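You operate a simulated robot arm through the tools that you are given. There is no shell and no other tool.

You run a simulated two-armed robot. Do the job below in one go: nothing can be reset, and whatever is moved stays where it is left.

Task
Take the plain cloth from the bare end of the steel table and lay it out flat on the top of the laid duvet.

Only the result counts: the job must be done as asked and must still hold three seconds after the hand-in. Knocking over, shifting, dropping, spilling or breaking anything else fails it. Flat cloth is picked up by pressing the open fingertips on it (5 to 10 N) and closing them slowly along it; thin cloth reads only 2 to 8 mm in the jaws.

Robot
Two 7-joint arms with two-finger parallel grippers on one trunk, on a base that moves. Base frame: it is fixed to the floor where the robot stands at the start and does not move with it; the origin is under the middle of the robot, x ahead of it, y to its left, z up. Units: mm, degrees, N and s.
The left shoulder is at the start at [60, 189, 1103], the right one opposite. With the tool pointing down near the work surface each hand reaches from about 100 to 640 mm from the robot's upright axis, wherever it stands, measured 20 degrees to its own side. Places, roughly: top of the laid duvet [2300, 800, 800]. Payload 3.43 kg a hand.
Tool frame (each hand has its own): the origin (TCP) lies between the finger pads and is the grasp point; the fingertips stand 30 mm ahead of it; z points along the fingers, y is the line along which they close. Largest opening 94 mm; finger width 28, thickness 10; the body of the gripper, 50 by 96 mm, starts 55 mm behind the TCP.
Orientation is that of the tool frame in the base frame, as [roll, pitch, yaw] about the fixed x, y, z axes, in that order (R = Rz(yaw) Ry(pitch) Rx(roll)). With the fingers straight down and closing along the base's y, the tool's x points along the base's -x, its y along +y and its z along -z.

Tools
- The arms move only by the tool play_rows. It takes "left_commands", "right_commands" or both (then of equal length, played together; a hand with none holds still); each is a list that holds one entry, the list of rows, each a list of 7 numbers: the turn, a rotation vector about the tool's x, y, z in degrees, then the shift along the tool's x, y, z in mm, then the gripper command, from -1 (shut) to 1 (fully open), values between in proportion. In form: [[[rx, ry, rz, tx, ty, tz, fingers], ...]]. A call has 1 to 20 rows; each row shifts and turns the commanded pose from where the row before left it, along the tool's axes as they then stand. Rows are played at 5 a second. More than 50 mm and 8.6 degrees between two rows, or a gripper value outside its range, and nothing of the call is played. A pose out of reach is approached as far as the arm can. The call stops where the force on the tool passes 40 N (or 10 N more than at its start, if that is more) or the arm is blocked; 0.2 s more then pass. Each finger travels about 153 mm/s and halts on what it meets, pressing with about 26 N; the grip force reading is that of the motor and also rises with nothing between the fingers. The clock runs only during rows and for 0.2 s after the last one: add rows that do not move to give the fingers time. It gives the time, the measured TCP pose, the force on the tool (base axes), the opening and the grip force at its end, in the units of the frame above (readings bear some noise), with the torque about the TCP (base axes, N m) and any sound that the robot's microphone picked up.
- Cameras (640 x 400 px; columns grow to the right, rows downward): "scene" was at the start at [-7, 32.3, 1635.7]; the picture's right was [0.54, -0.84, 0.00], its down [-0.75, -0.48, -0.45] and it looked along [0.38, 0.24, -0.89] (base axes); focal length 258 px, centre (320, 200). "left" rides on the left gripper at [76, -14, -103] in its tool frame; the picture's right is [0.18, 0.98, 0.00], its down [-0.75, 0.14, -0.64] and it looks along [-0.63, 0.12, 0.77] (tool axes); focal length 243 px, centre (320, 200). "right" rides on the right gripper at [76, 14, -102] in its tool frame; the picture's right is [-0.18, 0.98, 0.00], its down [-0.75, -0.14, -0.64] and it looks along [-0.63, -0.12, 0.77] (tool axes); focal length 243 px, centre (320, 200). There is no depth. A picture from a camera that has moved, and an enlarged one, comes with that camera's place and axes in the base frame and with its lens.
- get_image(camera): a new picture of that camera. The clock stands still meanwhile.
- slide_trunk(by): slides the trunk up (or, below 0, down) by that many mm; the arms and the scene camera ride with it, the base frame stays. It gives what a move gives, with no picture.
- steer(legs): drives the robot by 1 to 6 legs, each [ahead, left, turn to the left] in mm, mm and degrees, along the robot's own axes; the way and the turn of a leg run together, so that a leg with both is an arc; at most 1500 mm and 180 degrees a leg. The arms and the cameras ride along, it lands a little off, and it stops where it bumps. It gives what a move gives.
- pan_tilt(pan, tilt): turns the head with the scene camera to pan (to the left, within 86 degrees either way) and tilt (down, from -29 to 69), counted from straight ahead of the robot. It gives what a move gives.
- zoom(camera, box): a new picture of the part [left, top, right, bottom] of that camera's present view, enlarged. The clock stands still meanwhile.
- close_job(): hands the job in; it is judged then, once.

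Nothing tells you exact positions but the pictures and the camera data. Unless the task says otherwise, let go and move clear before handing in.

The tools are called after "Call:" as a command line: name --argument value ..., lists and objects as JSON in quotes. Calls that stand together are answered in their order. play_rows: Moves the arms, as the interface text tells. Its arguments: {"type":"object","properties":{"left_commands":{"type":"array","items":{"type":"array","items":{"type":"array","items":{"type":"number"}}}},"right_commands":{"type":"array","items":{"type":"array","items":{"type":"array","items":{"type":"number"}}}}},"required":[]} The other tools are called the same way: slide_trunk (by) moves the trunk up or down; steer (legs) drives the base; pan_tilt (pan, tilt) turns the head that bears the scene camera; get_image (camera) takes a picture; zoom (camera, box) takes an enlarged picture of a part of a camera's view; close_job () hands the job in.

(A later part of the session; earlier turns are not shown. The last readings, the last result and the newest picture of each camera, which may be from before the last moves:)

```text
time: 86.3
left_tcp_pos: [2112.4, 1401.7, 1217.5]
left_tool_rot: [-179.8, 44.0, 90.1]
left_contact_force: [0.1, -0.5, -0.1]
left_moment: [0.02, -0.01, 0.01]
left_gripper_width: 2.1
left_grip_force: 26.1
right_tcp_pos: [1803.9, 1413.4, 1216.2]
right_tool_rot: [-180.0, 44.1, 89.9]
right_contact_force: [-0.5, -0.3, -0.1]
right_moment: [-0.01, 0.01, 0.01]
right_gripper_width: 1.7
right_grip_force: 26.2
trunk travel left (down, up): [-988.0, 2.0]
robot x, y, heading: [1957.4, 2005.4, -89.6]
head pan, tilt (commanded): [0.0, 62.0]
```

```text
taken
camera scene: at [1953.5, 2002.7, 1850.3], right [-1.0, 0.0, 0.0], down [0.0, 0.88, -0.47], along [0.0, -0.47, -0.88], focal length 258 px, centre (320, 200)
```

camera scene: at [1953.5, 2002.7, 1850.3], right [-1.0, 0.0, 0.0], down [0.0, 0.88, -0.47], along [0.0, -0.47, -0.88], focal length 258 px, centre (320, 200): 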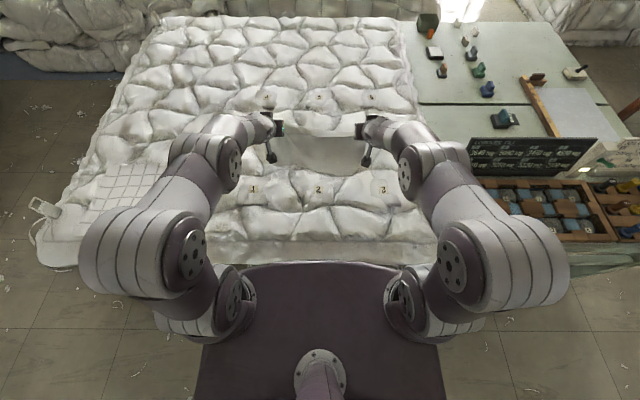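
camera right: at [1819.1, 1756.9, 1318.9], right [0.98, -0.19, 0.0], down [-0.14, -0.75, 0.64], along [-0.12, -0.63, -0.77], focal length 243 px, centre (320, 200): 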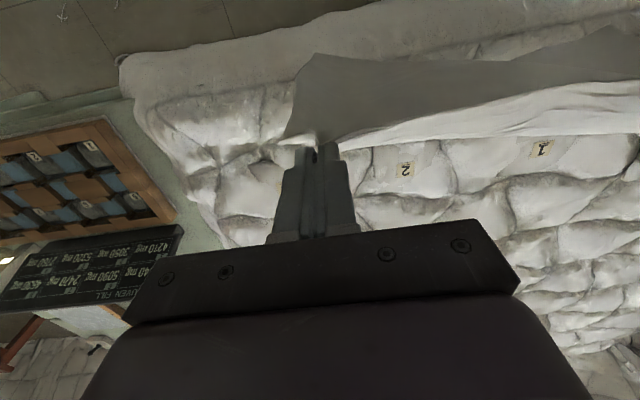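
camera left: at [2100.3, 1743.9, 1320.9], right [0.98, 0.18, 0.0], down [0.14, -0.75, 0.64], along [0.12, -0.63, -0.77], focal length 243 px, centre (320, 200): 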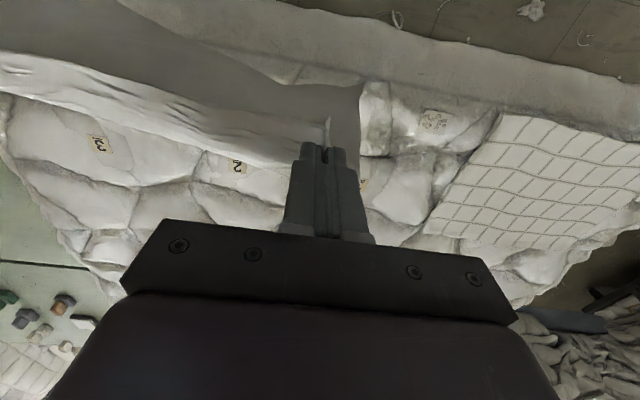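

There's still plenty of arm reach. I'll extend another ~125 mm forward at this tilt and let the cloth settle.

Call:
play_rows --left_commands '[[[0, 0, 0, -10.07, 0, 9.73, -1], [0, 0, 0, -10.07, 0, 9.73, -1], [0, 0, 0, -10.07, 0, 9.73, -1], [0, 0, 0, -10.07, 0, 9.73, -1], [0, 0, 0, -10.07, 0, 9.73, -1], [0, 0, 0, -10.07, 0, 9.73, -1], [0, 0, 0, -10.07, 0, 9.73, -1], [0, 0, 0, -8.6, 0, 8.3, -1], [0, 0, 0, -7.2, 0, 6.9, -1], [0, 0, 0, -3.6, 0, 3.5, -1], [0, 0, 0, 0, 0, 0, -1], [0, 0, 0, 0, 0, 0, -1], [0, 0, 0, 0, 0, 0, -1], [0, 0, 0, 0, 0, 0, -1], [0, 0, 0, 0, 0, 0, -1]]]' --right_commands '[[[0, 0, 0, -10.07, 0, 9.73, -1], [0, 0, 0, -10.07, 0, 9.73, -1], [0, 0, 0, -10.07, 0, 9.73, -1], [0, 0, 0, -10.07, 0, 9.73, -1], [0, 0, 0, -10.07, 0, 9.73, -1], [0, 0, 0, -10.07, 0, 9.73, -1], [0, 0, 0, -10.07, 0, 9.73, -1], [0, 0, 0, -8.6, 0, 8.3, -1], [0, 0, 0, -7.2, 0, 6.9, -1], [0, 0, 0, -3.6, 0, 3.5, -1], [0, 0, 0, 0, 0, 0, -1], [0, 0, 0, 0, 0, 0, -1], [0, 0, 0, 0, 0, 0, -1], [0, 0, 0, 0, 0, 0, -1], [0, 0, 0, 0, 0, 0, -1]]]'

Call:
pan_tilt --pan 0 --tilt 50

Call:
zoom --camera "scene" --box '[220, 100, 420, 230]'

Call:
get_image --camera "left"

Call:
get_image --camera "right"

```text
time: 89.5
left_tcp_pos: [2112.4, 1276.5, 1216.9]
left_tool_rot: [-179.8, 43.9, 90.0]
left_contact_force: [-0.3, -0.4, 0.6]
left_moment: [-0.02, 0.0, 0.02]
left_gripper_width: 2.1
left_grip_force: 26.2
right_tcp_pos: [1804.6, 1290.5, 1214.4]
right_tool_rot: [-179.9, 44.1, 90.0]
right_contact_force: [0.5, 0.3, 0.1]
right_moment: [-0.02, -0.01, 0.02]
right_gripper_width: 1.4
right_grip_force: 26.4
trunk travel left (down, up): [-988.0, 2.0]
robot x, y, heading: [1954.8, 2005.1, -89.8]
head pan, tilt (commanded): [0.0, 62.0]
```

```text
time: 90.2
left_tcp_pos: [2113.9, 1277.2, 1217.0]
left_tool_rot: [-179.9, 44.0, 90.0]
left_contact_force: [-1.1, 0.4, 0.2]
left_moment: [0.02, 0.05, 0.02]
left_gripper_width: 2.0
left_grip_force: 25.8
right_tcp_pos: [1803.5, 1290.2, 1217.0]
right_tool_rot: [179.9, 44.1, 89.9]
right_contact_force: [0.4, -0.5, -0.8]
right_moment: [-0.01, 0.01, 0.05]
right_gripper_width: 1.8
right_grip_force: 25.5
trunk travel left (down, up): [-988.0, 2.0]
robot x, y, heading: [1952.2, 2008.2, -89.8]
head pan, tilt (commanded): [0.0, 50.0]
```

```text
3.08 times, centred on (320, 165) of scene
camera zoom: at [1953.5, 1990.1, 1865.1], right [-1.0, 0.0, 0.0], down [0.0, 0.77, -0.64], along [0.0, -0.64, -0.77], focal length 793 px, centre (320, 308)
```

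zoom: 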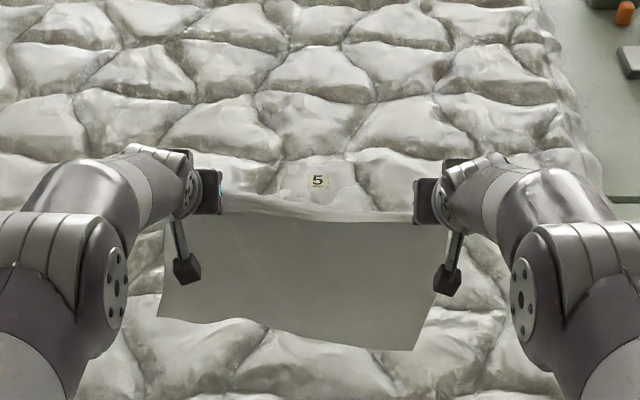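

```text
taken
camera left: at [2100.3, 1401.6, 1239.0], right [0.98, 0.13, -0.13], down [0.14, -0.1, 0.99], along [0.12, -0.99, -0.11], focal length 243 px, centre (320, 200)
```

left: 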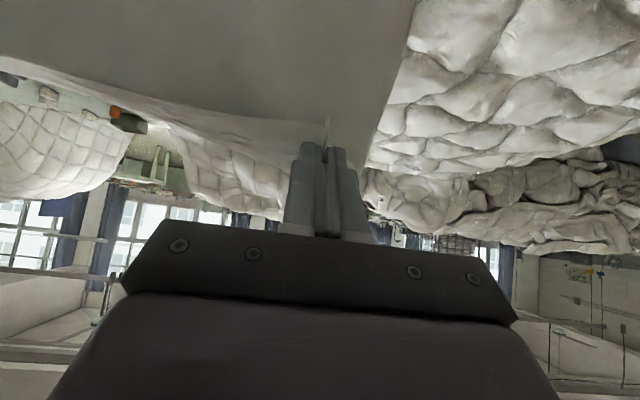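

```text
taken
camera right: at [1818.4, 1415.1, 1236.9], right [0.98, -0.13, 0.13], down [-0.14, -0.1, 0.99], along [-0.12, -0.99, -0.11], focal length 243 px, centre (320, 200)
```

right: 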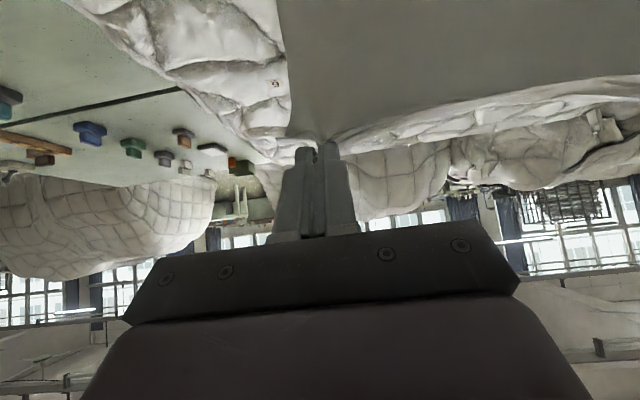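

The hands are about 730 mm out with tension near zero and the cloth hangs as a clean sheet. The lower-left corner looks higher or further forward than the right one, so I'll wait a moment and compare views.

Call:
play_rows --left_commands '[[[0, 0, 0, 0, 0, 0, -1], [0, 0, 0, 0, 0, 0, -1], [0, 0, 0, 0, 0, 0, -1], [0, 0, 0, 0, 0, 0, -1], [0, 0, 0, 0, 0, 0, -1], [0, 0, 0, 0, 0, 0, -1], [0, 0, 0, 0, 0, 0, -1], [0, 0, 0, 0, 0, 0, -1], [0, 0, 0, 0, 0, 0, -1], [0, 0, 0, 0, 0, 0, -1]]]' --right_commands '[[[0, 0, 0, 0, 0, 0, -1], [0, 0, 0, 0, 0, 0, -1], [0, 0, 0, 0, 0, 0, -1], [0, 0, 0, 0, 0, 0, -1], [0, 0, 0, 0, 0, 0, -1], [0, 0, 0, 0, 0, 0, -1], [0, 0, 0, 0, 0, 0, -1], [0, 0, 0, 0, 0, 0, -1], [0, 0, 0, 0, 0, 0, -1], [0, 0, 0, 0, 0, 0, -1]]]'

Call:
zoom --camera "scene" --box '[240, 120, 400, 220]'

Call:
zoom --camera "left" --box '[200, 0, 520, 200]'

Call:
zoom --camera "right" --box '[180, 0, 500, 200]'

```text
time: 92.4
left_tcp_pos: [2112.7, 1276.3, 1218.4]
left_tool_rot: [-179.9, 44.1, 89.9]
left_contact_force: [-0.9, 0.1, -0.3]
left_moment: [-0.01, -0.02, 0.01]
left_gripper_width: 2.4
left_grip_force: 25.8
right_tcp_pos: [1804.8, 1290.2, 1216.7]
right_tool_rot: [-180.0, 43.9, 89.9]
right_contact_force: [-0.3, -0.5, 0.4]
right_moment: [0.01, -0.01, 0.03]
right_gripper_width: 1.7
right_grip_force: 25.8
trunk travel left (down, up): [-988.0, 2.0]
robot x, y, heading: [1958.0, 2008.2, -89.9]
head pan, tilt (commanded): [0.0, 50.0]
```

```text
4.00 times, centred on (320, 170) of scene
camera zoom: at [1953.5, 1990.1, 1865.1], right [-1.0, 0.0, 0.0], down [0.0, 0.77, -0.64], along [0.0, -0.64, -0.77], focal length 1030 px, centre (320, 320)
```

zoom: 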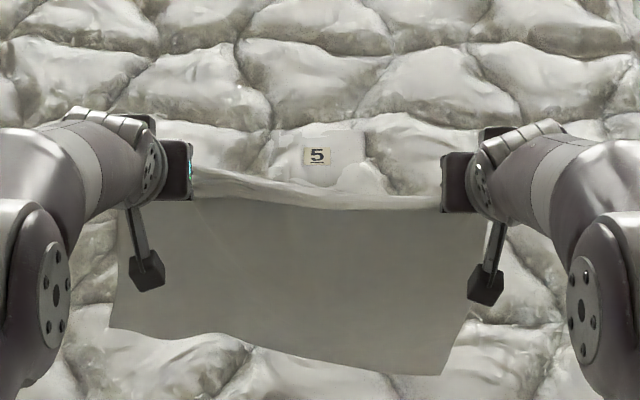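

```text
2.00 times, centred on (360, 100) of left
camera zoom: at [2100.3, 1401.6, 1239.0], right [0.98, 0.13, -0.13], down [0.14, -0.1, 0.99], along [0.12, -0.99, -0.11], focal length 485 px, centre (240, 400)
```

zoom: 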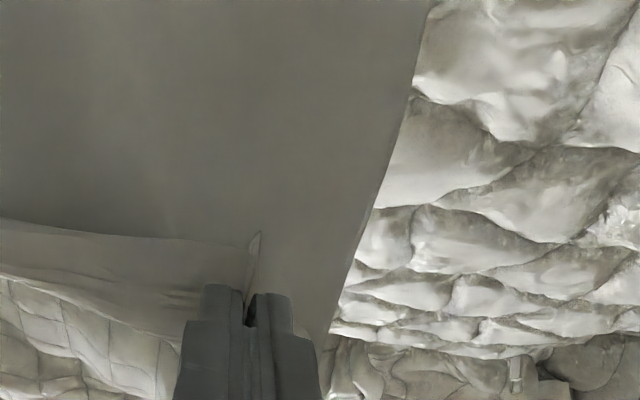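

```text
2.00 times, centred on (340, 100) of right
camera zoom: at [1818.4, 1415.1, 1236.9], right [0.98, -0.13, 0.13], down [-0.14, -0.1, 0.99], along [-0.12, -0.99, -0.11], focal length 485 px, centre (280, 400)
```

zoom: 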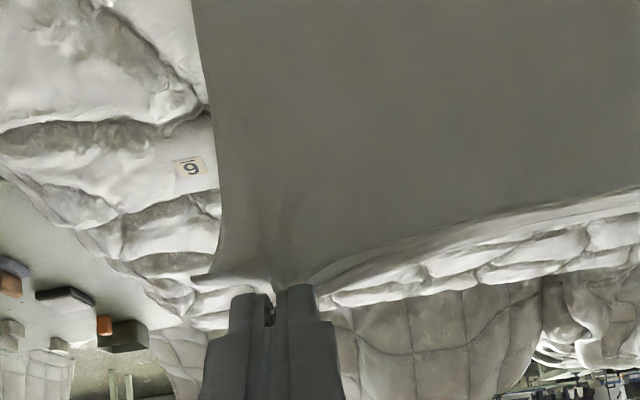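

The cloth's top strip (about 20–35 mm beyond the grips) leans forward, so laying by pulling back would leave it folded over. Laying it forward instead — near edge down first, hands moving away — lets that strip fall flat. I'll retrace the hands to about 400 mm forward with the tools vertical.

Call:
play_rows --left_commands '[[[0, 0, 0, 5, 0, -4.9, -1], [0, 0, 0, 10.07, 0, -9.73, -1], [0, 0, 0, 10.07, 0, -9.73, -1], [0, 0, 0, 10.07, 0, -9.73, -1], [0, 0, 0, 10.07, 0, -9.73, -1], [0, 0, 0, 10.07, 0, -9.73, -1], [0, 0, 0, 10.07, 0, -9.73, -1], [0, 0, 0, 10.07, 0, -9.73, -1], [0, 0, 0, 10.07, 0, -9.73, -1], [0, 4, 0, 10.07, 0, -9.73, -1], [0, 4, 0, 10.72, 0, -9.0, -1], [0, 4, 0, 11.33, 0, -8.23, -1], [0, 4, 0, 11.87, 0, -7.42, -1], [0, 4, 0, 12.36, 0, -6.57, -1], [0, 4, 0, 12.79, 0, -5.69, -1], [0, 4, 0, 13.16, 0, -4.79, -1], [0, 0, 0, 0, 0, 0, -1]]]' --right_commands '[[[0, 0, 0, 5, 0, -4.9, -1], [0, 0, 0, 10.07, 0, -9.73, -1], [0, 0, 0, 10.07, 0, -9.73, -1], [0, 0, 0, 10.07, 0, -9.73, -1], [0, 0, 0, 10.07, 0, -9.73, -1], [0, 0, 0, 10.07, 0, -9.73, -1], [0, 0, 0, 10.07, 0, -9.73, -1], [0, 0, 0, 10.07, 0, -9.73, -1], [0, 0, 0, 10.07, 0, -9.73, -1], [0, 4, 0, 10.07, 0, -9.73, -1], [0, 4, 0, 10.72, 0, -9.0, -1], [0, 4, 0, 11.33, 0, -8.23, -1], [0, 4, 0, 11.87, 0, -7.42, -1], [0, 4, 0, 12.36, 0, -6.57, -1], [0, 4, 0, 12.79, 0, -5.69, -1], [0, 4, 0, 13.16, 0, -4.79, -1], [0, 0, 0, 0, 0, 0, -1]]]'

```text
time: 96.0
left_tcp_pos: [2112.8, 1494.1, 1216.7]
left_tool_rot: [-179.9, 15.9, 90.1]
left_contact_force: [-0.3, -0.6, 0.3]
left_moment: [0.03, -0.02, 0.03]
left_gripper_width: 2.5
left_grip_force: 26.0
right_tcp_pos: [1803.1, 1506.8, 1216.5]
right_tool_rot: [180.0, 16.0, 89.9]
right_contact_force: [-0.6, -0.1, 0.6]
right_moment: [0.0, -0.01, 0.02]
right_gripper_width: 1.7
right_grip_force: 25.5
trunk travel left (down, up): [-988.0, 2.0]
robot x, y, heading: [1953.0, 2006.6, -89.8]
head pan, tilt (commanded): [0.0, 50.0]
```

Back at 16° tilt and about 515 mm forward. I'll finish straightening the tools and come back to about y ≈ 1640, above the near edge of the quilted top.

Call:
play_rows --left_commands '[[[0, 4, 0, 11.54, 0, -3.3, -1], [0, 4, 0, 11.74, 0, -2.5, -1], [0, 4, 0, 11.88, 0, -1.67, -1], [0, 4, 0, 11.97, 0, -0.84, -1], [0, 0, 0, 14, 0, 0, -1], [0, 0, 0, 14, 0, 0, -1], [0, 0, 0, 14, 0, 0, -1], [0, 0, 0, 14, 0, 0, -1], [0, 0, 0, 14, 0, 0, -1], [0, 0, 0, 14, 0, 0, -1], [0, 0, 0, 10, 0, 0, -1], [0, 0, 0, 5, 0, 0, -1], [0, 0, 0, 0, 0, 0, -1], [0, 0, 0, 0, 0, 0, -1], [0, 0, 0, 0, 0, 0, -1], [0, 0, 0, 0, 0, 0, -1], [0, 0, 0, 0, 0, 0, -1]]]' --right_commands '[[[0, 4, 0, 11.54, 0, -3.3, -1], [0, 4, 0, 11.74, 0, -2.5, -1], [0, 4, 0, 11.88, 0, -1.67, -1], [0, 4, 0, 11.97, 0, -0.84, -1], [0, 0, 0, 14, 0, 0, -1], [0, 0, 0, 14, 0, 0, -1], [0, 0, 0, 14, 0, 0, -1], [0, 0, 0, 14, 0, 0, -1], [0, 0, 0, 14, 0, 0, -1], [0, 0, 0, 14, 0, 0, -1], [0, 0, 0, 10, 0, 0, -1], [0, 0, 0, 5, 0, 0, -1], [0, 0, 0, 0, 0, 0, -1], [0, 0, 0, 0, 0, 0, -1], [0, 0, 0, 0, 0, 0, -1], [0, 0, 0, 0, 0, 0, -1], [0, 0, 0, 0, 0, 0, -1]]]'

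Call:
zoom --camera "scene" --box '[200, 170, 440, 330]'

Call:
get_image --camera "left"

Call:
get_image --camera "right"

```text
time: 99.6
left_tcp_pos: [2113.7, 1642.8, 1216.8]
left_tool_rot: [-179.9, 0.0, 89.9]
left_contact_force: [0.5, 0.2, -0.3]
left_moment: [-0.02, -0.03, 0.04]
left_gripper_width: 2.4
left_grip_force: 26.3
right_tcp_pos: [1805.1, 1652.9, 1216.4]
right_tool_rot: [-180.0, 0.0, 89.8]
right_contact_force: [0.6, 1.3, -0.5]
right_moment: [-0.04, -0.01, 0.0]
right_gripper_width: 2.0
right_grip_force: 25.9
trunk travel left (down, up): [-988.0, 2.0]
robot x, y, heading: [1949.3, 2009.8, -89.7]
head pan, tilt (commanded): [0.0, 50.0]
```

```text
2.50 times, centred on (320, 250) of scene
camera zoom: at [1953.5, 1990.3, 1865.1], right [-1.0, 0.0, 0.0], down [0.0, 0.77, -0.64], along [0.0, -0.64, -0.77], focal length 644 px, centre (320, 75)
```

zoom: 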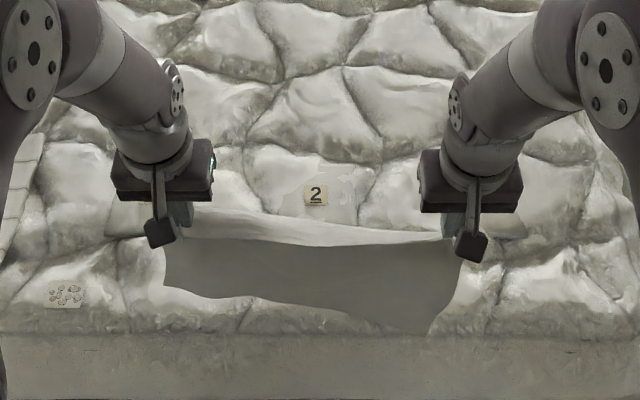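

```text
taken
camera left: at [2100.1, 1717.5, 1320.4], right [0.98, 0.18, 0.0], down [0.14, -0.75, 0.64], along [0.12, -0.63, -0.77], focal length 243 px, centre (320, 200)
```

left: 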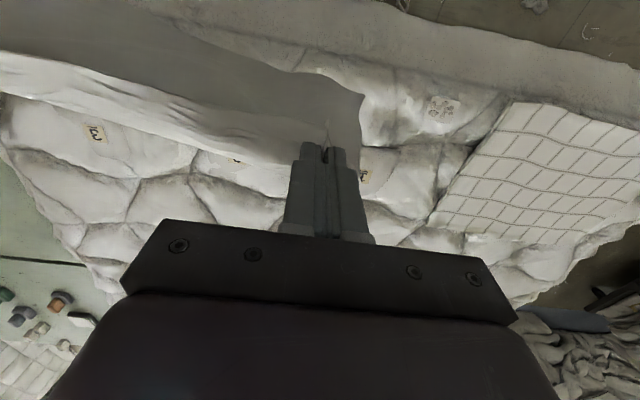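

```text
taken
camera right: at [1818.7, 1729.7, 1319.4], right [0.98, -0.19, 0.0], down [-0.14, -0.75, 0.64], along [-0.12, -0.63, -0.77], focal length 243 px, centre (320, 200)
```

right: 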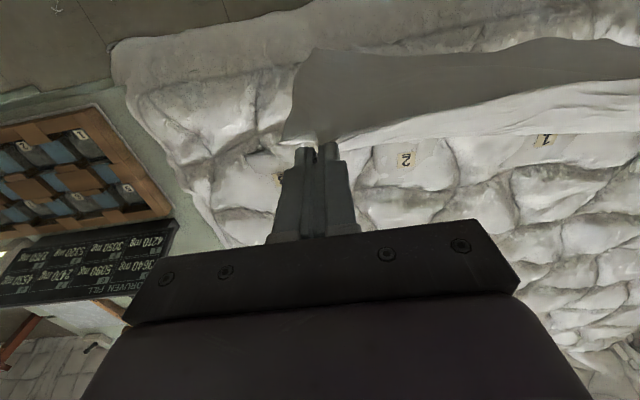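

The cloth hangs over the near part of the quilted top with its lower edge near z ≈ 880. I'll lower the trunk 60 mm to bring the edge close to the duvet, then check.

Call:
slide_trunk --by -60

Call:
get_image --camera "scene"

Call:
zoom --camera "scene" --box '[200, 170, 440, 330]'

Call:
get_image --camera "left"

Call:
get_image --camera "right"

```text
time: 100.6
left_tcp_pos: [2113.9, 1642.3, 1157.5]
left_tool_rot: [-179.9, 0.0, 89.9]
left_contact_force: [-0.7, -0.3, 0.0]
left_moment: [0.0, 0.03, 0.02]
left_gripper_width: 1.9
left_grip_force: 25.9
right_tcp_pos: [1805.2, 1653.8, 1157.3]
right_tool_rot: [180.0, 0.1, 89.9]
right_contact_force: [0.5, -0.3, -0.4]
right_moment: [0.01, 0.02, 0.03]
right_gripper_width: 1.6
right_grip_force: 26.1
trunk travel left (down, up): [-928.0, 62.0]
robot x, y, heading: [1955.0, 2009.4, -89.9]
head pan, tilt (commanded): [0.0, 50.0]
```

```text
taken
camera scene: at [1953.5, 1990.5, 1805.2], right [-1.0, 0.0, 0.0], down [0.0, 0.77, -0.64], along [0.0, -0.64, -0.77], focal length 258 px, centre (320, 200)
```

scene: 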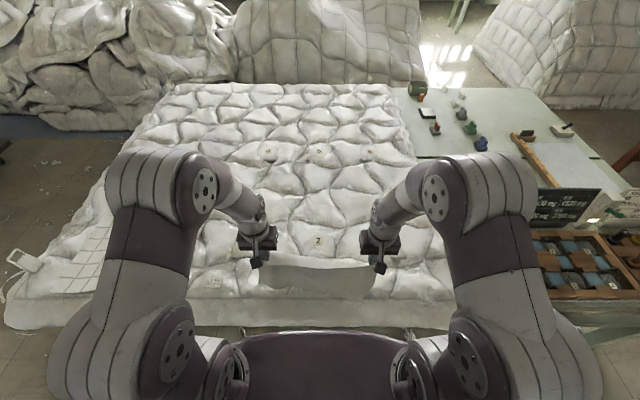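

```text
2.50 times, centred on (320, 250) of scene
camera zoom: at [1953.5, 1990.5, 1805.2], right [-1.0, 0.0, 0.0], down [0.0, 0.77, -0.64], along [0.0, -0.64, -0.77], focal length 644 px, centre (320, 75)
```

zoom: 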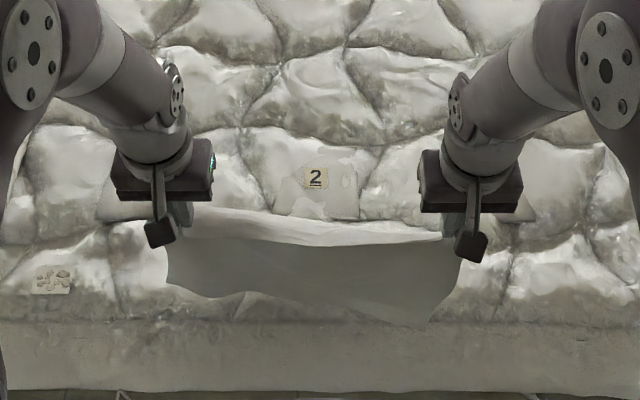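

```text
taken
camera left: at [2100.1, 1717.6, 1260.5], right [0.98, 0.18, 0.0], down [0.14, -0.75, 0.64], along [0.12, -0.63, -0.77], focal length 243 px, centre (320, 200)
```

left: 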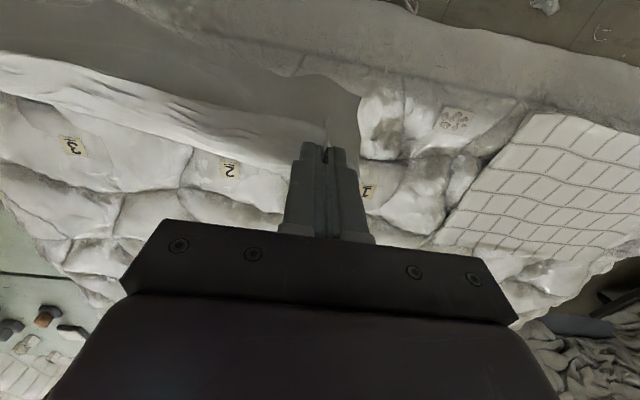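

```text
taken
camera right: at [1818.7, 1729.8, 1259.5], right [0.98, -0.19, 0.0], down [-0.14, -0.75, 0.64], along [-0.12, -0.63, -0.77], focal length 243 px, centre (320, 200)
```

right: 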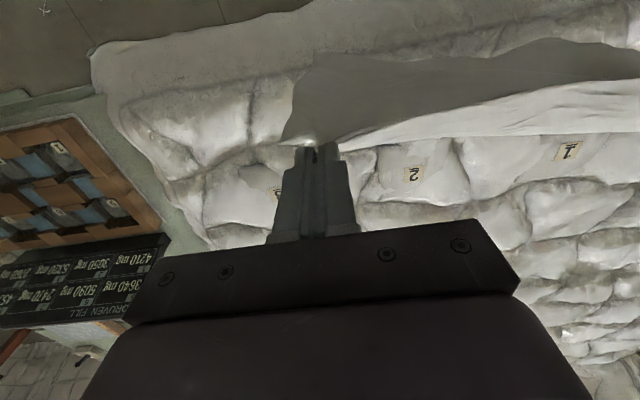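

The lower right corner is just about touching near y ≈ 1650. I'll move the hands forward about 50 mm while lowering slightly so the lower edge trails behind, then look again.

Call:
play_rows --left_commands '[[[0, 0, 0, -6, 0, 2, -1], [0, 0, 0, -10, 0, 4, -1], [0, 0, 0, -12, 0, 5, -1], [0, 0, 0, -12, 0, 6, -1], [0, 0, 0, -12, 0, 7, -1]]]' --right_commands '[[[0, 0, 0, -6, 0, 2, -1], [0, 0, 0, -10, 0, 4, -1], [0, 0, 0, -12, 0, 5, -1], [0, 0, 0, -12, 0, 6, -1], [0, 0, 0, -12, 0, 7, -1]]]'

Call:
zoom --camera "scene" --box '[200, 170, 440, 330]'

Call:
get_image --camera "right"

Call:
get_image --camera "left"

```text
time: 101.8
left_tcp_pos: [2112.4, 1588.8, 1132.9]
left_tool_rot: [-179.9, -0.1, 90.0]
left_contact_force: [-0.9, 0.4, 0.3]
left_moment: [0.0, 0.03, 0.03]
left_gripper_width: 2.3
left_grip_force: 25.7
right_tcp_pos: [1805.4, 1600.1, 1132.6]
right_tool_rot: [-179.9, 0.0, 89.9]
right_contact_force: [-1.0, 0.7, -0.1]
right_moment: [0.05, 0.01, 0.01]
right_gripper_width: 1.5
right_grip_force: 25.7
trunk travel left (down, up): [-928.0, 62.0]
robot x, y, heading: [1951.2, 2005.7, -89.9]
head pan, tilt (commanded): [0.0, 50.0]
```

```text
2.50 times, centred on (320, 250) of scene
camera zoom: at [1953.6, 1988.3, 1805.1], right [-1.0, 0.0, 0.0], down [0.0, 0.77, -0.64], along [0.0, -0.64, -0.77], focal length 644 px, centre (320, 75)
```

zoom: 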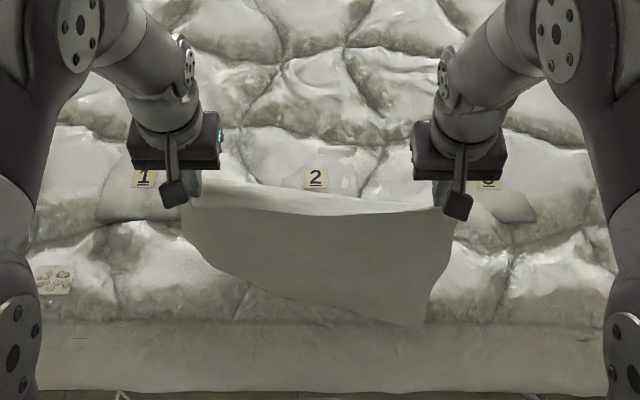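

```text
taken
camera right: at [1819.3, 1676.1, 1235.1], right [0.98, -0.19, 0.0], down [-0.14, -0.75, 0.64], along [-0.12, -0.63, -0.77], focal length 243 px, centre (320, 200)
```

right: 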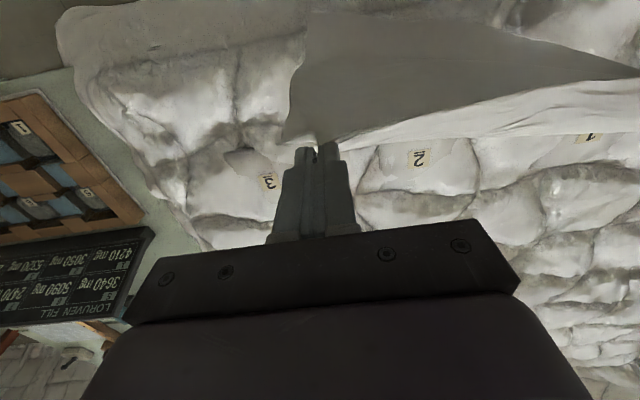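

```text
taken
camera left: at [2100.1, 1663.9, 1235.7], right [0.98, 0.18, 0.0], down [0.14, -0.75, 0.64], along [0.12, -0.63, -0.77], focal length 243 px, centre (320, 200)
```

left: 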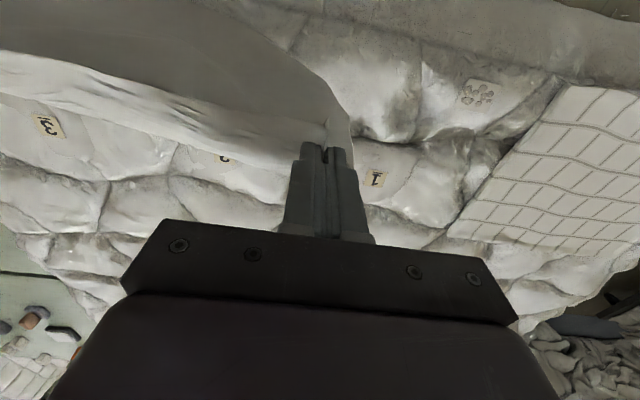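

The right lower corner is trailing on the duvet as intended, while the left side is still swinging. I'll pause briefly and look again.

Call:
play_rows --left_commands '[[[0, 0, 0, 0, 0, 0, -1], [0, 0, 0, 0, 0, 0, -1], [0, 0, 0, 0, 0, 0, -1], [0, 0, 0, 0, 0, 0, -1], [0, 0, 0, 0, 0, 0, -1], [0, 0, 0, 0, 0, 0, -1], [0, 0, 0, 0, 0, 0, -1]]]' --right_commands '[[[0, 0, 0, 0, 0, 0, -1], [0, 0, 0, 0, 0, 0, -1], [0, 0, 0, 0, 0, 0, -1], [0, 0, 0, 0, 0, 0, -1], [0, 0, 0, 0, 0, 0, -1], [0, 0, 0, 0, 0, 0, -1], [0, 0, 0, 0, 0, 0, -1]]]'

Call:
zoom --camera "scene" --box '[240, 210, 400, 310]'

Call:
get_image --camera "left"

Call:
get_image --camera "right"

```text
time: 103.4
left_tcp_pos: [2112.9, 1589.6, 1133.4]
left_tool_rot: [-179.9, 0.0, 90.0]
left_contact_force: [-0.2, -0.2, 0.2]
left_moment: [0.02, 0.0, 0.02]
left_gripper_width: 2.6
left_grip_force: 26.2
right_tcp_pos: [1805.2, 1601.6, 1132.8]
right_tool_rot: [180.0, 0.1, 89.9]
right_contact_force: [0.9, 0.3, -0.1]
right_moment: [-0.01, 0.05, -0.01]
right_gripper_width: 1.7
right_grip_force: 25.4
trunk travel left (down, up): [-928.0, 62.0]
robot x, y, heading: [1952.0, 2005.6, -90.3]
head pan, tilt (commanded): [0.0, 50.0]
```

```text
4.00 times, centred on (320, 260) of scene
camera zoom: at [1953.5, 1990.3, 1805.1], right [-1.0, 0.0, 0.0], down [0.0, 0.77, -0.64], along [0.0, -0.64, -0.77], focal length 1030 px, centre (320, -40)
```

zoom: 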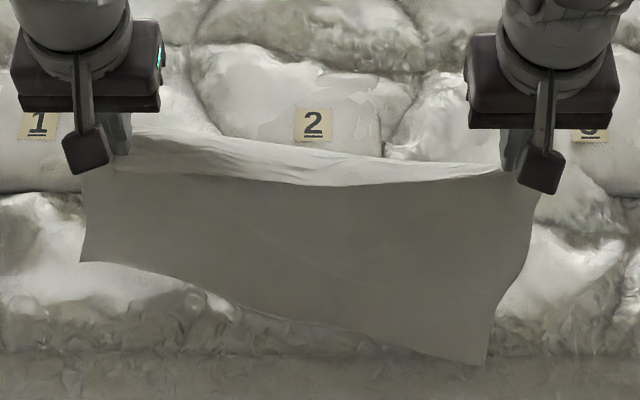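

```text
taken
camera left: at [2100.1, 1665.4, 1236.2], right [0.98, 0.18, 0.0], down [0.14, -0.75, 0.64], along [0.12, -0.63, -0.77], focal length 243 px, centre (320, 200)
```

left: 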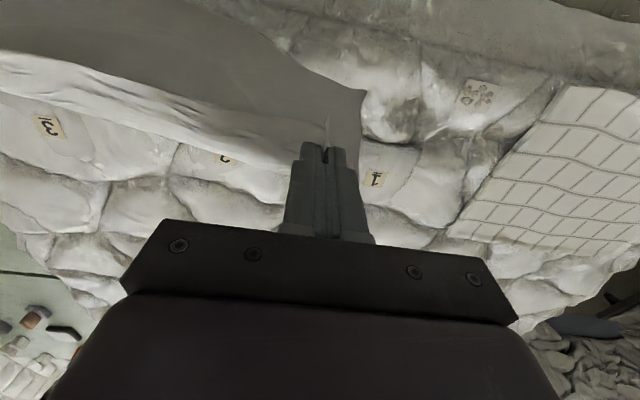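

```text
taken
camera right: at [1819.3, 1677.7, 1235.5], right [0.98, -0.19, 0.0], down [-0.14, -0.75, 0.64], along [-0.12, -0.63, -0.77], focal length 243 px, centre (320, 200)
```

right: 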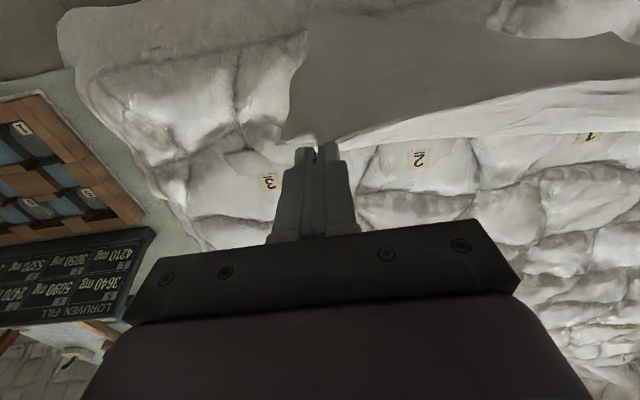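

The sheet is twisted slightly: the lower-left corner sits at [2196, 1560], ahead of its hand, and the lower-right at [1797, 1660], behind its hand. Dragging both hands forward about 65 mm at this height should leave both lower corners trailing and untwist the sheet.

Call:
play_rows --left_commands '[[[0, 0, 0, -6, 0, 1, -1], [0, 0, 0, -8, 0, 1, -1], [0, 0, 0, -8, 0, 0, -1], [0, 0, 0, -8, 0, 0, -1], [0, 0, 0, -8, 0, 0, -1], [0, 0, 0, -8, 0, 0, -1], [0, 0, 0, -8, 0, 0, -1], [0, 0, 0, -8, 0, 0, -1], [0, 0, 0, -4, 0, 0, -1], [0, 0, 0, 0, 0, 0, -1]]]' --right_commands '[[[0, 0, 0, -6, 0, 1, -1], [0, 0, 0, -8, 0, 1, -1], [0, 0, 0, -8, 0, 0, -1], [0, 0, 0, -8, 0, 0, -1], [0, 0, 0, -8, 0, 0, -1], [0, 0, 0, -8, 0, 0, -1], [0, 0, 0, -8, 0, 0, -1], [0, 0, 0, -8, 0, 0, -1], [0, 0, 0, -4, 0, 0, -1], [0, 0, 0, 0, 0, 0, -1]]]'

Call:
zoom --camera "scene" --box '[220, 190, 420, 320]'

Call:
get_image --camera "left"

Call:
get_image --camera "right"

```text
time: 105.6
left_tcp_pos: [2112.9, 1524.2, 1132.8]
left_tool_rot: [-179.9, 0.0, 90.0]
left_contact_force: [-0.4, 0.0, -0.4]
left_moment: [-0.01, 0.0, 0.0]
left_gripper_width: 2.5
left_grip_force: 26.1
right_tcp_pos: [1804.1, 1536.0, 1132.1]
right_tool_rot: [180.0, 0.1, 89.9]
right_contact_force: [0.1, 0.7, -0.1]
right_moment: [0.04, 0.0, 0.01]
right_gripper_width: 1.9
right_grip_force: 26.2
trunk travel left (down, up): [-928.0, 62.0]
robot x, y, heading: [1951.7, 2008.3, -89.8]
head pan, tilt (commanded): [0.0, 50.0]
```

```text
3.08 times, centred on (320, 255) of scene
camera zoom: at [1953.5, 1990.5, 1805.1], right [-1.0, 0.0, 0.0], down [0.0, 0.77, -0.64], along [0.0, -0.64, -0.77], focal length 793 px, centre (320, 31)
```

zoom: 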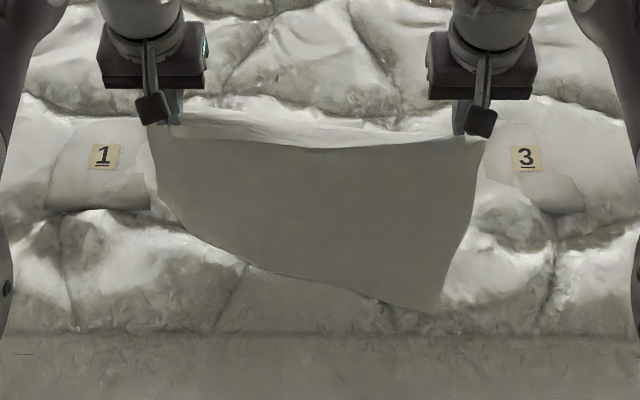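

```text
taken
camera left: at [2099.8, 1599.2, 1234.9], right [0.98, 0.18, 0.0], down [0.14, -0.75, 0.64], along [0.12, -0.63, -0.77], focal length 243 px, centre (320, 200)
```

left: 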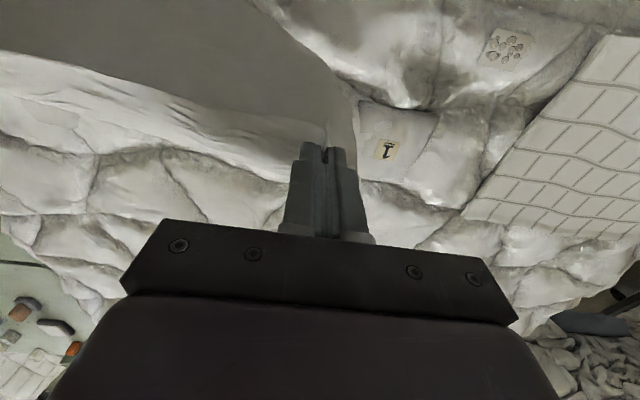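

```text
taken
camera right: at [1818.5, 1610.9, 1234.3], right [0.98, -0.19, 0.0], down [-0.14, -0.75, 0.64], along [-0.12, -0.63, -0.77], focal length 243 px, centre (320, 200)
```

right: 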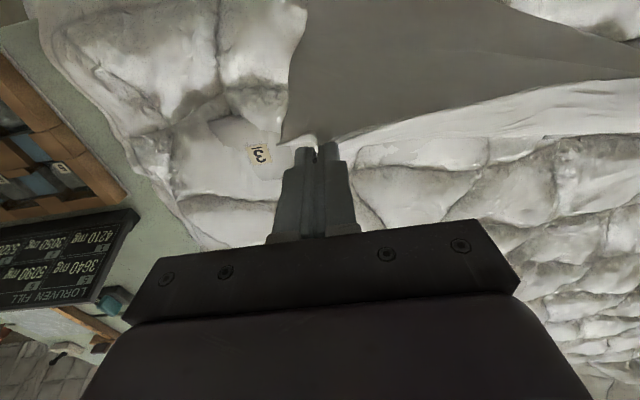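

The left lower corner still leads its hand, so before going further I want to know how the sheet leaves the fingers: whether the bright strip at the top is a folded flap or just the sheet curving forward. I'll zoom in on both fingertips.

Call:
zoom --camera "left" --box '[220, 80, 380, 180]'

Call:
zoom --camera "right" --box '[260, 80, 420, 180]'

Call:
zoom --camera "scene" --box '[260, 200, 380, 275]'

```text
4.00 times, centred on (300, 130) of left
camera zoom: at [2099.8, 1599.2, 1234.9], right [0.98, 0.18, 0.0], down [0.14, -0.75, 0.64], along [0.12, -0.63, -0.77], focal length 970 px, centre (400, 480)
```

zoom: 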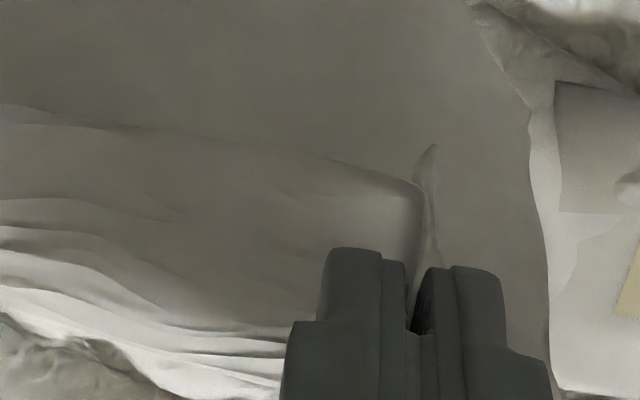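

```text
4.00 times, centred on (340, 130) of right
camera zoom: at [1818.5, 1610.9, 1234.3], right [0.98, -0.19, 0.0], down [-0.14, -0.75, 0.64], along [-0.12, -0.63, -0.77], focal length 970 px, centre (240, 480)
```

zoom: 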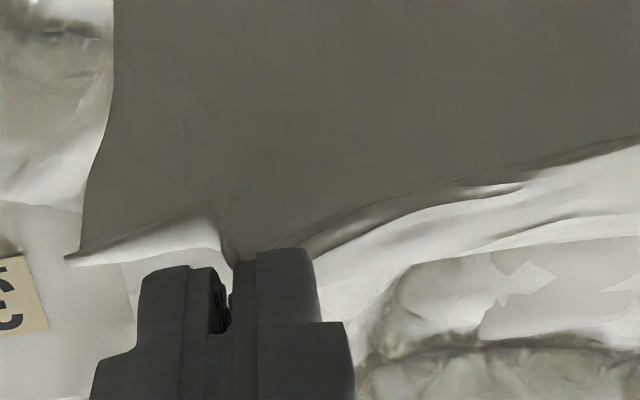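

```text
5.33 times, centred on (320, 238) of scene
camera zoom: at [1953.5, 1990.5, 1805.1], right [-1.0, 0.0, 0.0], down [0.0, 0.77, -0.64], along [0.0, -0.64, -0.77], focal length 1374 px, centre (320, 0)
```

zoom: 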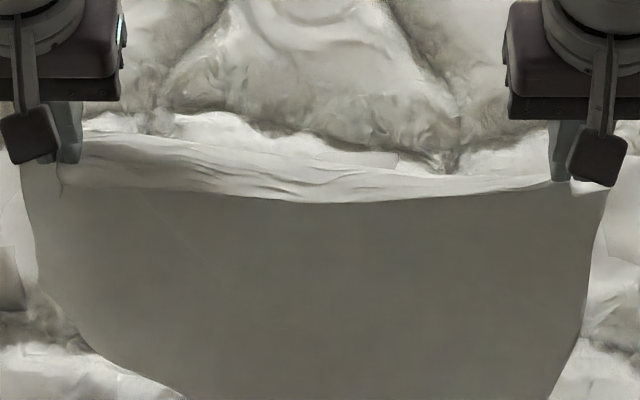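

The zoom settles it: the near edge drops toward me and the main sheet falls away on the far side of the fingers, just as it was picked up. So laying far edge down first and drawing the hands back toward me is the right way. I'll lift again and return to the extended position.

Call:
play_rows --left_commands '[[[0, 0, 0, 0, 0, -6, -1], [0, 0, 0, 0, 0, -8, -1], [0, 0, 0, 0, 0, -8, -1], [0, 0, 0, 0, 0, -6, -1]]]' --right_commands '[[[0, 0, 0, 0, 0, -6, -1], [0, 0, 0, 0, 0, -8, -1], [0, 0, 0, 0, 0, -8, -1], [0, 0, 0, 0, 0, -6, -1]]]'

Call:
slide_trunk --by 58

```text
time: 106.6
left_tcp_pos: [2113.9, 1524.2, 1159.2]
left_tool_rot: [-180.0, -0.1, 90.0]
left_contact_force: [-0.8, -0.7, 0.2]
left_moment: [-0.02, -0.01, 0.01]
left_gripper_width: 2.2
left_grip_force: 26.6
right_tcp_pos: [1802.9, 1536.6, 1160.3]
right_tool_rot: [179.9, 0.0, 89.8]
right_contact_force: [-0.3, 0.4, 0.3]
right_moment: [-0.03, 0.03, -0.01]
right_gripper_width: 1.7
right_grip_force: 26.2
trunk travel left (down, up): [-928.0, 62.0]
robot x, y, heading: [1951.1, 2012.1, -90.0]
head pan, tilt (commanded): [0.0, 50.0]
```

```text
time: 107.6
left_tcp_pos: [2113.6, 1523.7, 1217.3]
left_tool_rot: [-179.9, 0.1, 89.9]
left_contact_force: [-0.6, 0.2, -0.3]
left_moment: [0.01, -0.01, 0.01]
left_gripper_width: 2.2
left_grip_force: 26.2
right_tcp_pos: [1803.9, 1534.5, 1217.4]
right_tool_rot: [180.0, 0.0, 89.8]
right_contact_force: [0.0, 0.0, 0.5]
right_moment: [-0.02, 0.02, 0.0]
right_gripper_width: 1.8
right_grip_force: 25.9
trunk travel left (down, up): [-986.0, 4.0]
robot x, y, heading: [1955.4, 2005.7, -89.6]
head pan, tilt (commanded): [0.0, 50.0]
```

Back at height, I'll extend again with the tilt. This time the right hand goes about 48 mm further than the left, so the cloth's lower edge should come out parallel to the bed.

Call:
play_rows --left_commands '[[[0, -4, 0, -12, 0, 0, -1], [0, -4, 0, -11.97, 0, 0.84, -1], [0, -4, 0, -11.88, 0, 1.67, -1], [0, -4, 0, -11.74, 0, 2.49, -1], [0, -4, 0, -11.54, 0, 3.31, -1], [0, -4, 0, -11.28, 0, 4.1, -1], [0, -4, 0, -10.96, 0, 4.88, -1], [0, -4, 0, -10.6, 0, 5.63, -1], [0, -4, 0, -10.18, 0, 6.36, -1], [0, -4, 0, -9.71, 0, 7.05, -1], [0, -4, 0, -9.19, 0, 7.71, -1], [0, 0, 0, -9.35, 0, 9.03, -1], [0, 0, 0, -9.35, 0, 9.03, -1], [0, 0, 0, -9.35, 0, 9.03, -1], [0, 0, 0, -9.35, 0, 9.03, -1], [0, 0, 0, -9.35, 0, 9.03, -1], [0, 0, 0, -9.35, 0, 9.03, -1], [0, 0, 0, -9.35, 0, 9.03, -1], [0, 0, 0, 0, 0, 0, -1], [0, 0, 0, 0, 0, 0, -1]]]' --right_commands '[[[0, -4, 0, -12, 0, 0, -1], [0, -4, 0, -11.97, 0, 0.84, -1], [0, -4, 0, -11.88, 0, 1.67, -1], [0, -4, 0, -11.74, 0, 2.49, -1], [0, -4, 0, -11.54, 0, 3.31, -1], [0, -4, 0, -11.28, 0, 4.1, -1], [0, -4, 0, -10.96, 0, 4.88, -1], [0, -4, 0, -10.6, 0, 5.63, -1], [0, -4, 0, -10.18, 0, 6.36, -1], [0, -4, 0, -9.71, 0, 7.05, -1], [0, -4, 0, -9.19, 0, 7.71, -1], [0, 0, 0, -14.4, 0, 13.9, -1], [0, 0, 0, -14.4, 0, 13.9, -1], [0, 0, 0, -14.4, 0, 13.9, -1], [0, 0, 0, -14.4, 0, 13.9, -1], [0, 0, 0, -14.4, 0, 13.9, -1], [0, 0, 0, -14.4, 0, 13.9, -1], [0, 0, 0, -14.4, 0, 13.9, -1], [0, 0, 0, 0, 0, 0, -1], [0, 0, 0, 0, 0, 0, -1]]]'

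Call:
play_rows --left_commands '[[[0, 0, 0, 0, 0, 0, -1], [0, 0, 0, 0, 0, 0, -1], [0, 0, 0, 0, 0, 0, -1], [0, 0, 0, 0, 0, 0, -1], [0, 0, 0, 0, 0, 0, -1], [0, 0, 0, 0, 0, 0, -1], [0, 0, 0, 0, 0, 0, -1], [0, 0, 0, 0, 0, 0, -1]]]' --right_commands '[[[0, 0, 0, 0, 0, 0, -1], [0, 0, 0, 0, 0, 0, -1], [0, 0, 0, 0, 0, 0, -1], [0, 0, 0, 0, 0, 0, -1], [0, 0, 0, 0, 0, 0, -1], [0, 0, 0, 0, 0, 0, -1], [0, 0, 0, 0, 0, 0, -1], [0, 0, 0, 0, 0, 0, -1]]]'

Call:
zoom --camera "scene" --box '[230, 110, 410, 220]'

Call:
get_image --camera "left"

Call:
get_image --camera "right"

```text
time: 111.8
left_tcp_pos: [2111.6, 1301.3, 1217.9]
left_tool_rot: [-179.9, 44.0, 90.0]
left_contact_force: [-0.4, 1.4, -1.5]
left_moment: [0.0, -0.01, 0.02]
left_gripper_width: 2.3
left_grip_force: 26.4
right_tcp_pos: [1803.8, 1263.9, 1218.1]
right_tool_rot: [180.0, 44.1, 89.9]
right_contact_force: [-0.5, -0.7, -1.2]
right_moment: [-0.03, 0.0, 0.0]
right_gripper_width: 1.9
right_grip_force: 25.6
trunk travel left (down, up): [-986.0, 4.0]
robot x, y, heading: [1950.3, 2006.1, -89.9]
head pan, tilt (commanded): [0.0, 50.0]
```

```text
time: 113.6
left_tcp_pos: [2113.1, 1300.2, 1216.5]
left_tool_rot: [-179.9, 44.0, 89.9]
left_contact_force: [0.3, 0.0, -1.0]
left_moment: [0.02, 0.0, 0.03]
left_gripper_width: 2.5
left_grip_force: 26.1
right_tcp_pos: [1804.5, 1263.8, 1216.6]
right_tool_rot: [180.0, 44.2, 89.9]
right_contact_force: [-0.3, 0.0, -0.1]
right_moment: [-0.01, 0.01, 0.01]
right_gripper_width: 1.6
right_grip_force: 25.7
trunk travel left (down, up): [-986.0, 4.0]
robot x, y, heading: [1955.8, 2006.1, -89.7]
head pan, tilt (commanded): [0.0, 50.0]
```

```text
3.56 times, centred on (320, 165) of scene
camera zoom: at [1953.5, 1990.2, 1863.1], right [-1.0, 0.0, 0.0], down [0.0, 0.77, -0.64], along [0.0, -0.64, -0.77], focal length 916 px, centre (320, 324)
```

zoom: 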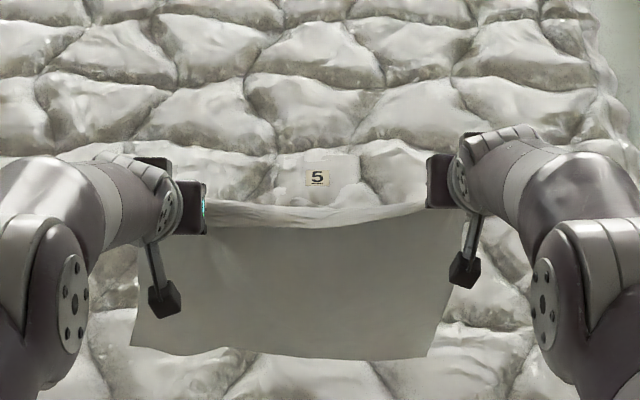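

```text
taken
camera left: at [2099.0, 1426.1, 1238.6], right [0.98, 0.13, -0.13], down [0.14, -0.1, 0.99], along [0.12, -0.99, -0.11], focal length 243 px, centre (320, 200)
```

left: 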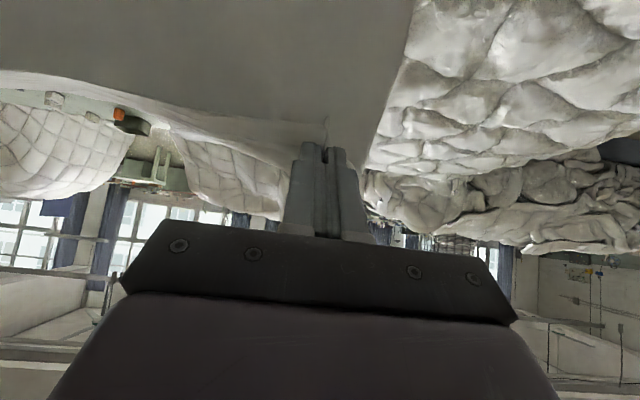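

```text
taken
camera right: at [1818.0, 1389.0, 1238.3], right [0.98, -0.13, 0.13], down [-0.14, -0.1, 0.99], along [-0.12, -0.99, -0.11], focal length 243 px, centre (320, 200)
```

right: 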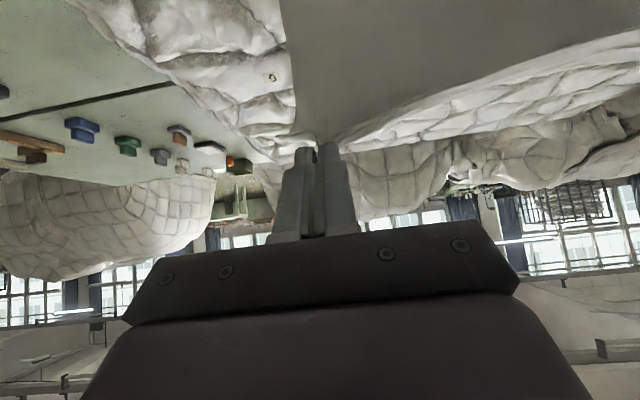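

The lower edge is now nearly parallel to the bed, at about y ≈ 1219–1237 and z ≈ 888. I'll lower the trunk 60 mm to bring it just above the duvet.

Call:
slide_trunk --by -60

Call:
zoom --camera "scene" --box '[230, 110, 410, 220]'

```text
time: 114.6
left_tcp_pos: [2112.1, 1302.2, 1157.1]
left_tool_rot: [-180.0, 44.1, 89.9]
left_contact_force: [-0.8, -0.1, -0.2]
left_moment: [-0.01, 0.02, 0.03]
left_gripper_width: 2.1
left_grip_force: 25.9
right_tcp_pos: [1803.3, 1263.9, 1157.9]
right_tool_rot: [-180.0, 44.1, 89.9]
right_contact_force: [-0.8, -0.1, 1.0]
right_moment: [0.05, -0.02, 0.02]
right_gripper_width: 1.6
right_grip_force: 26.7
trunk travel left (down, up): [-926.0, 64.0]
robot x, y, heading: [1950.7, 2007.7, -89.8]
head pan, tilt (commanded): [0.0, 50.0]
```

```text
3.56 times, centred on (320, 165) of scene
camera zoom: at [1953.5, 1990.5, 1803.2], right [-1.0, 0.0, 0.0], down [0.0, 0.77, -0.64], along [0.0, -0.64, -0.77], focal length 916 px, centre (320, 324)
```

zoom: 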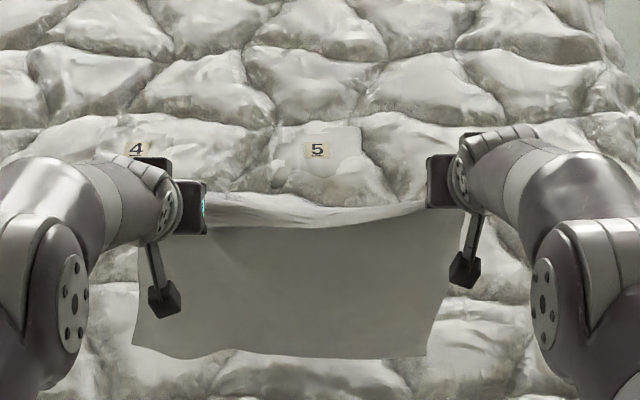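

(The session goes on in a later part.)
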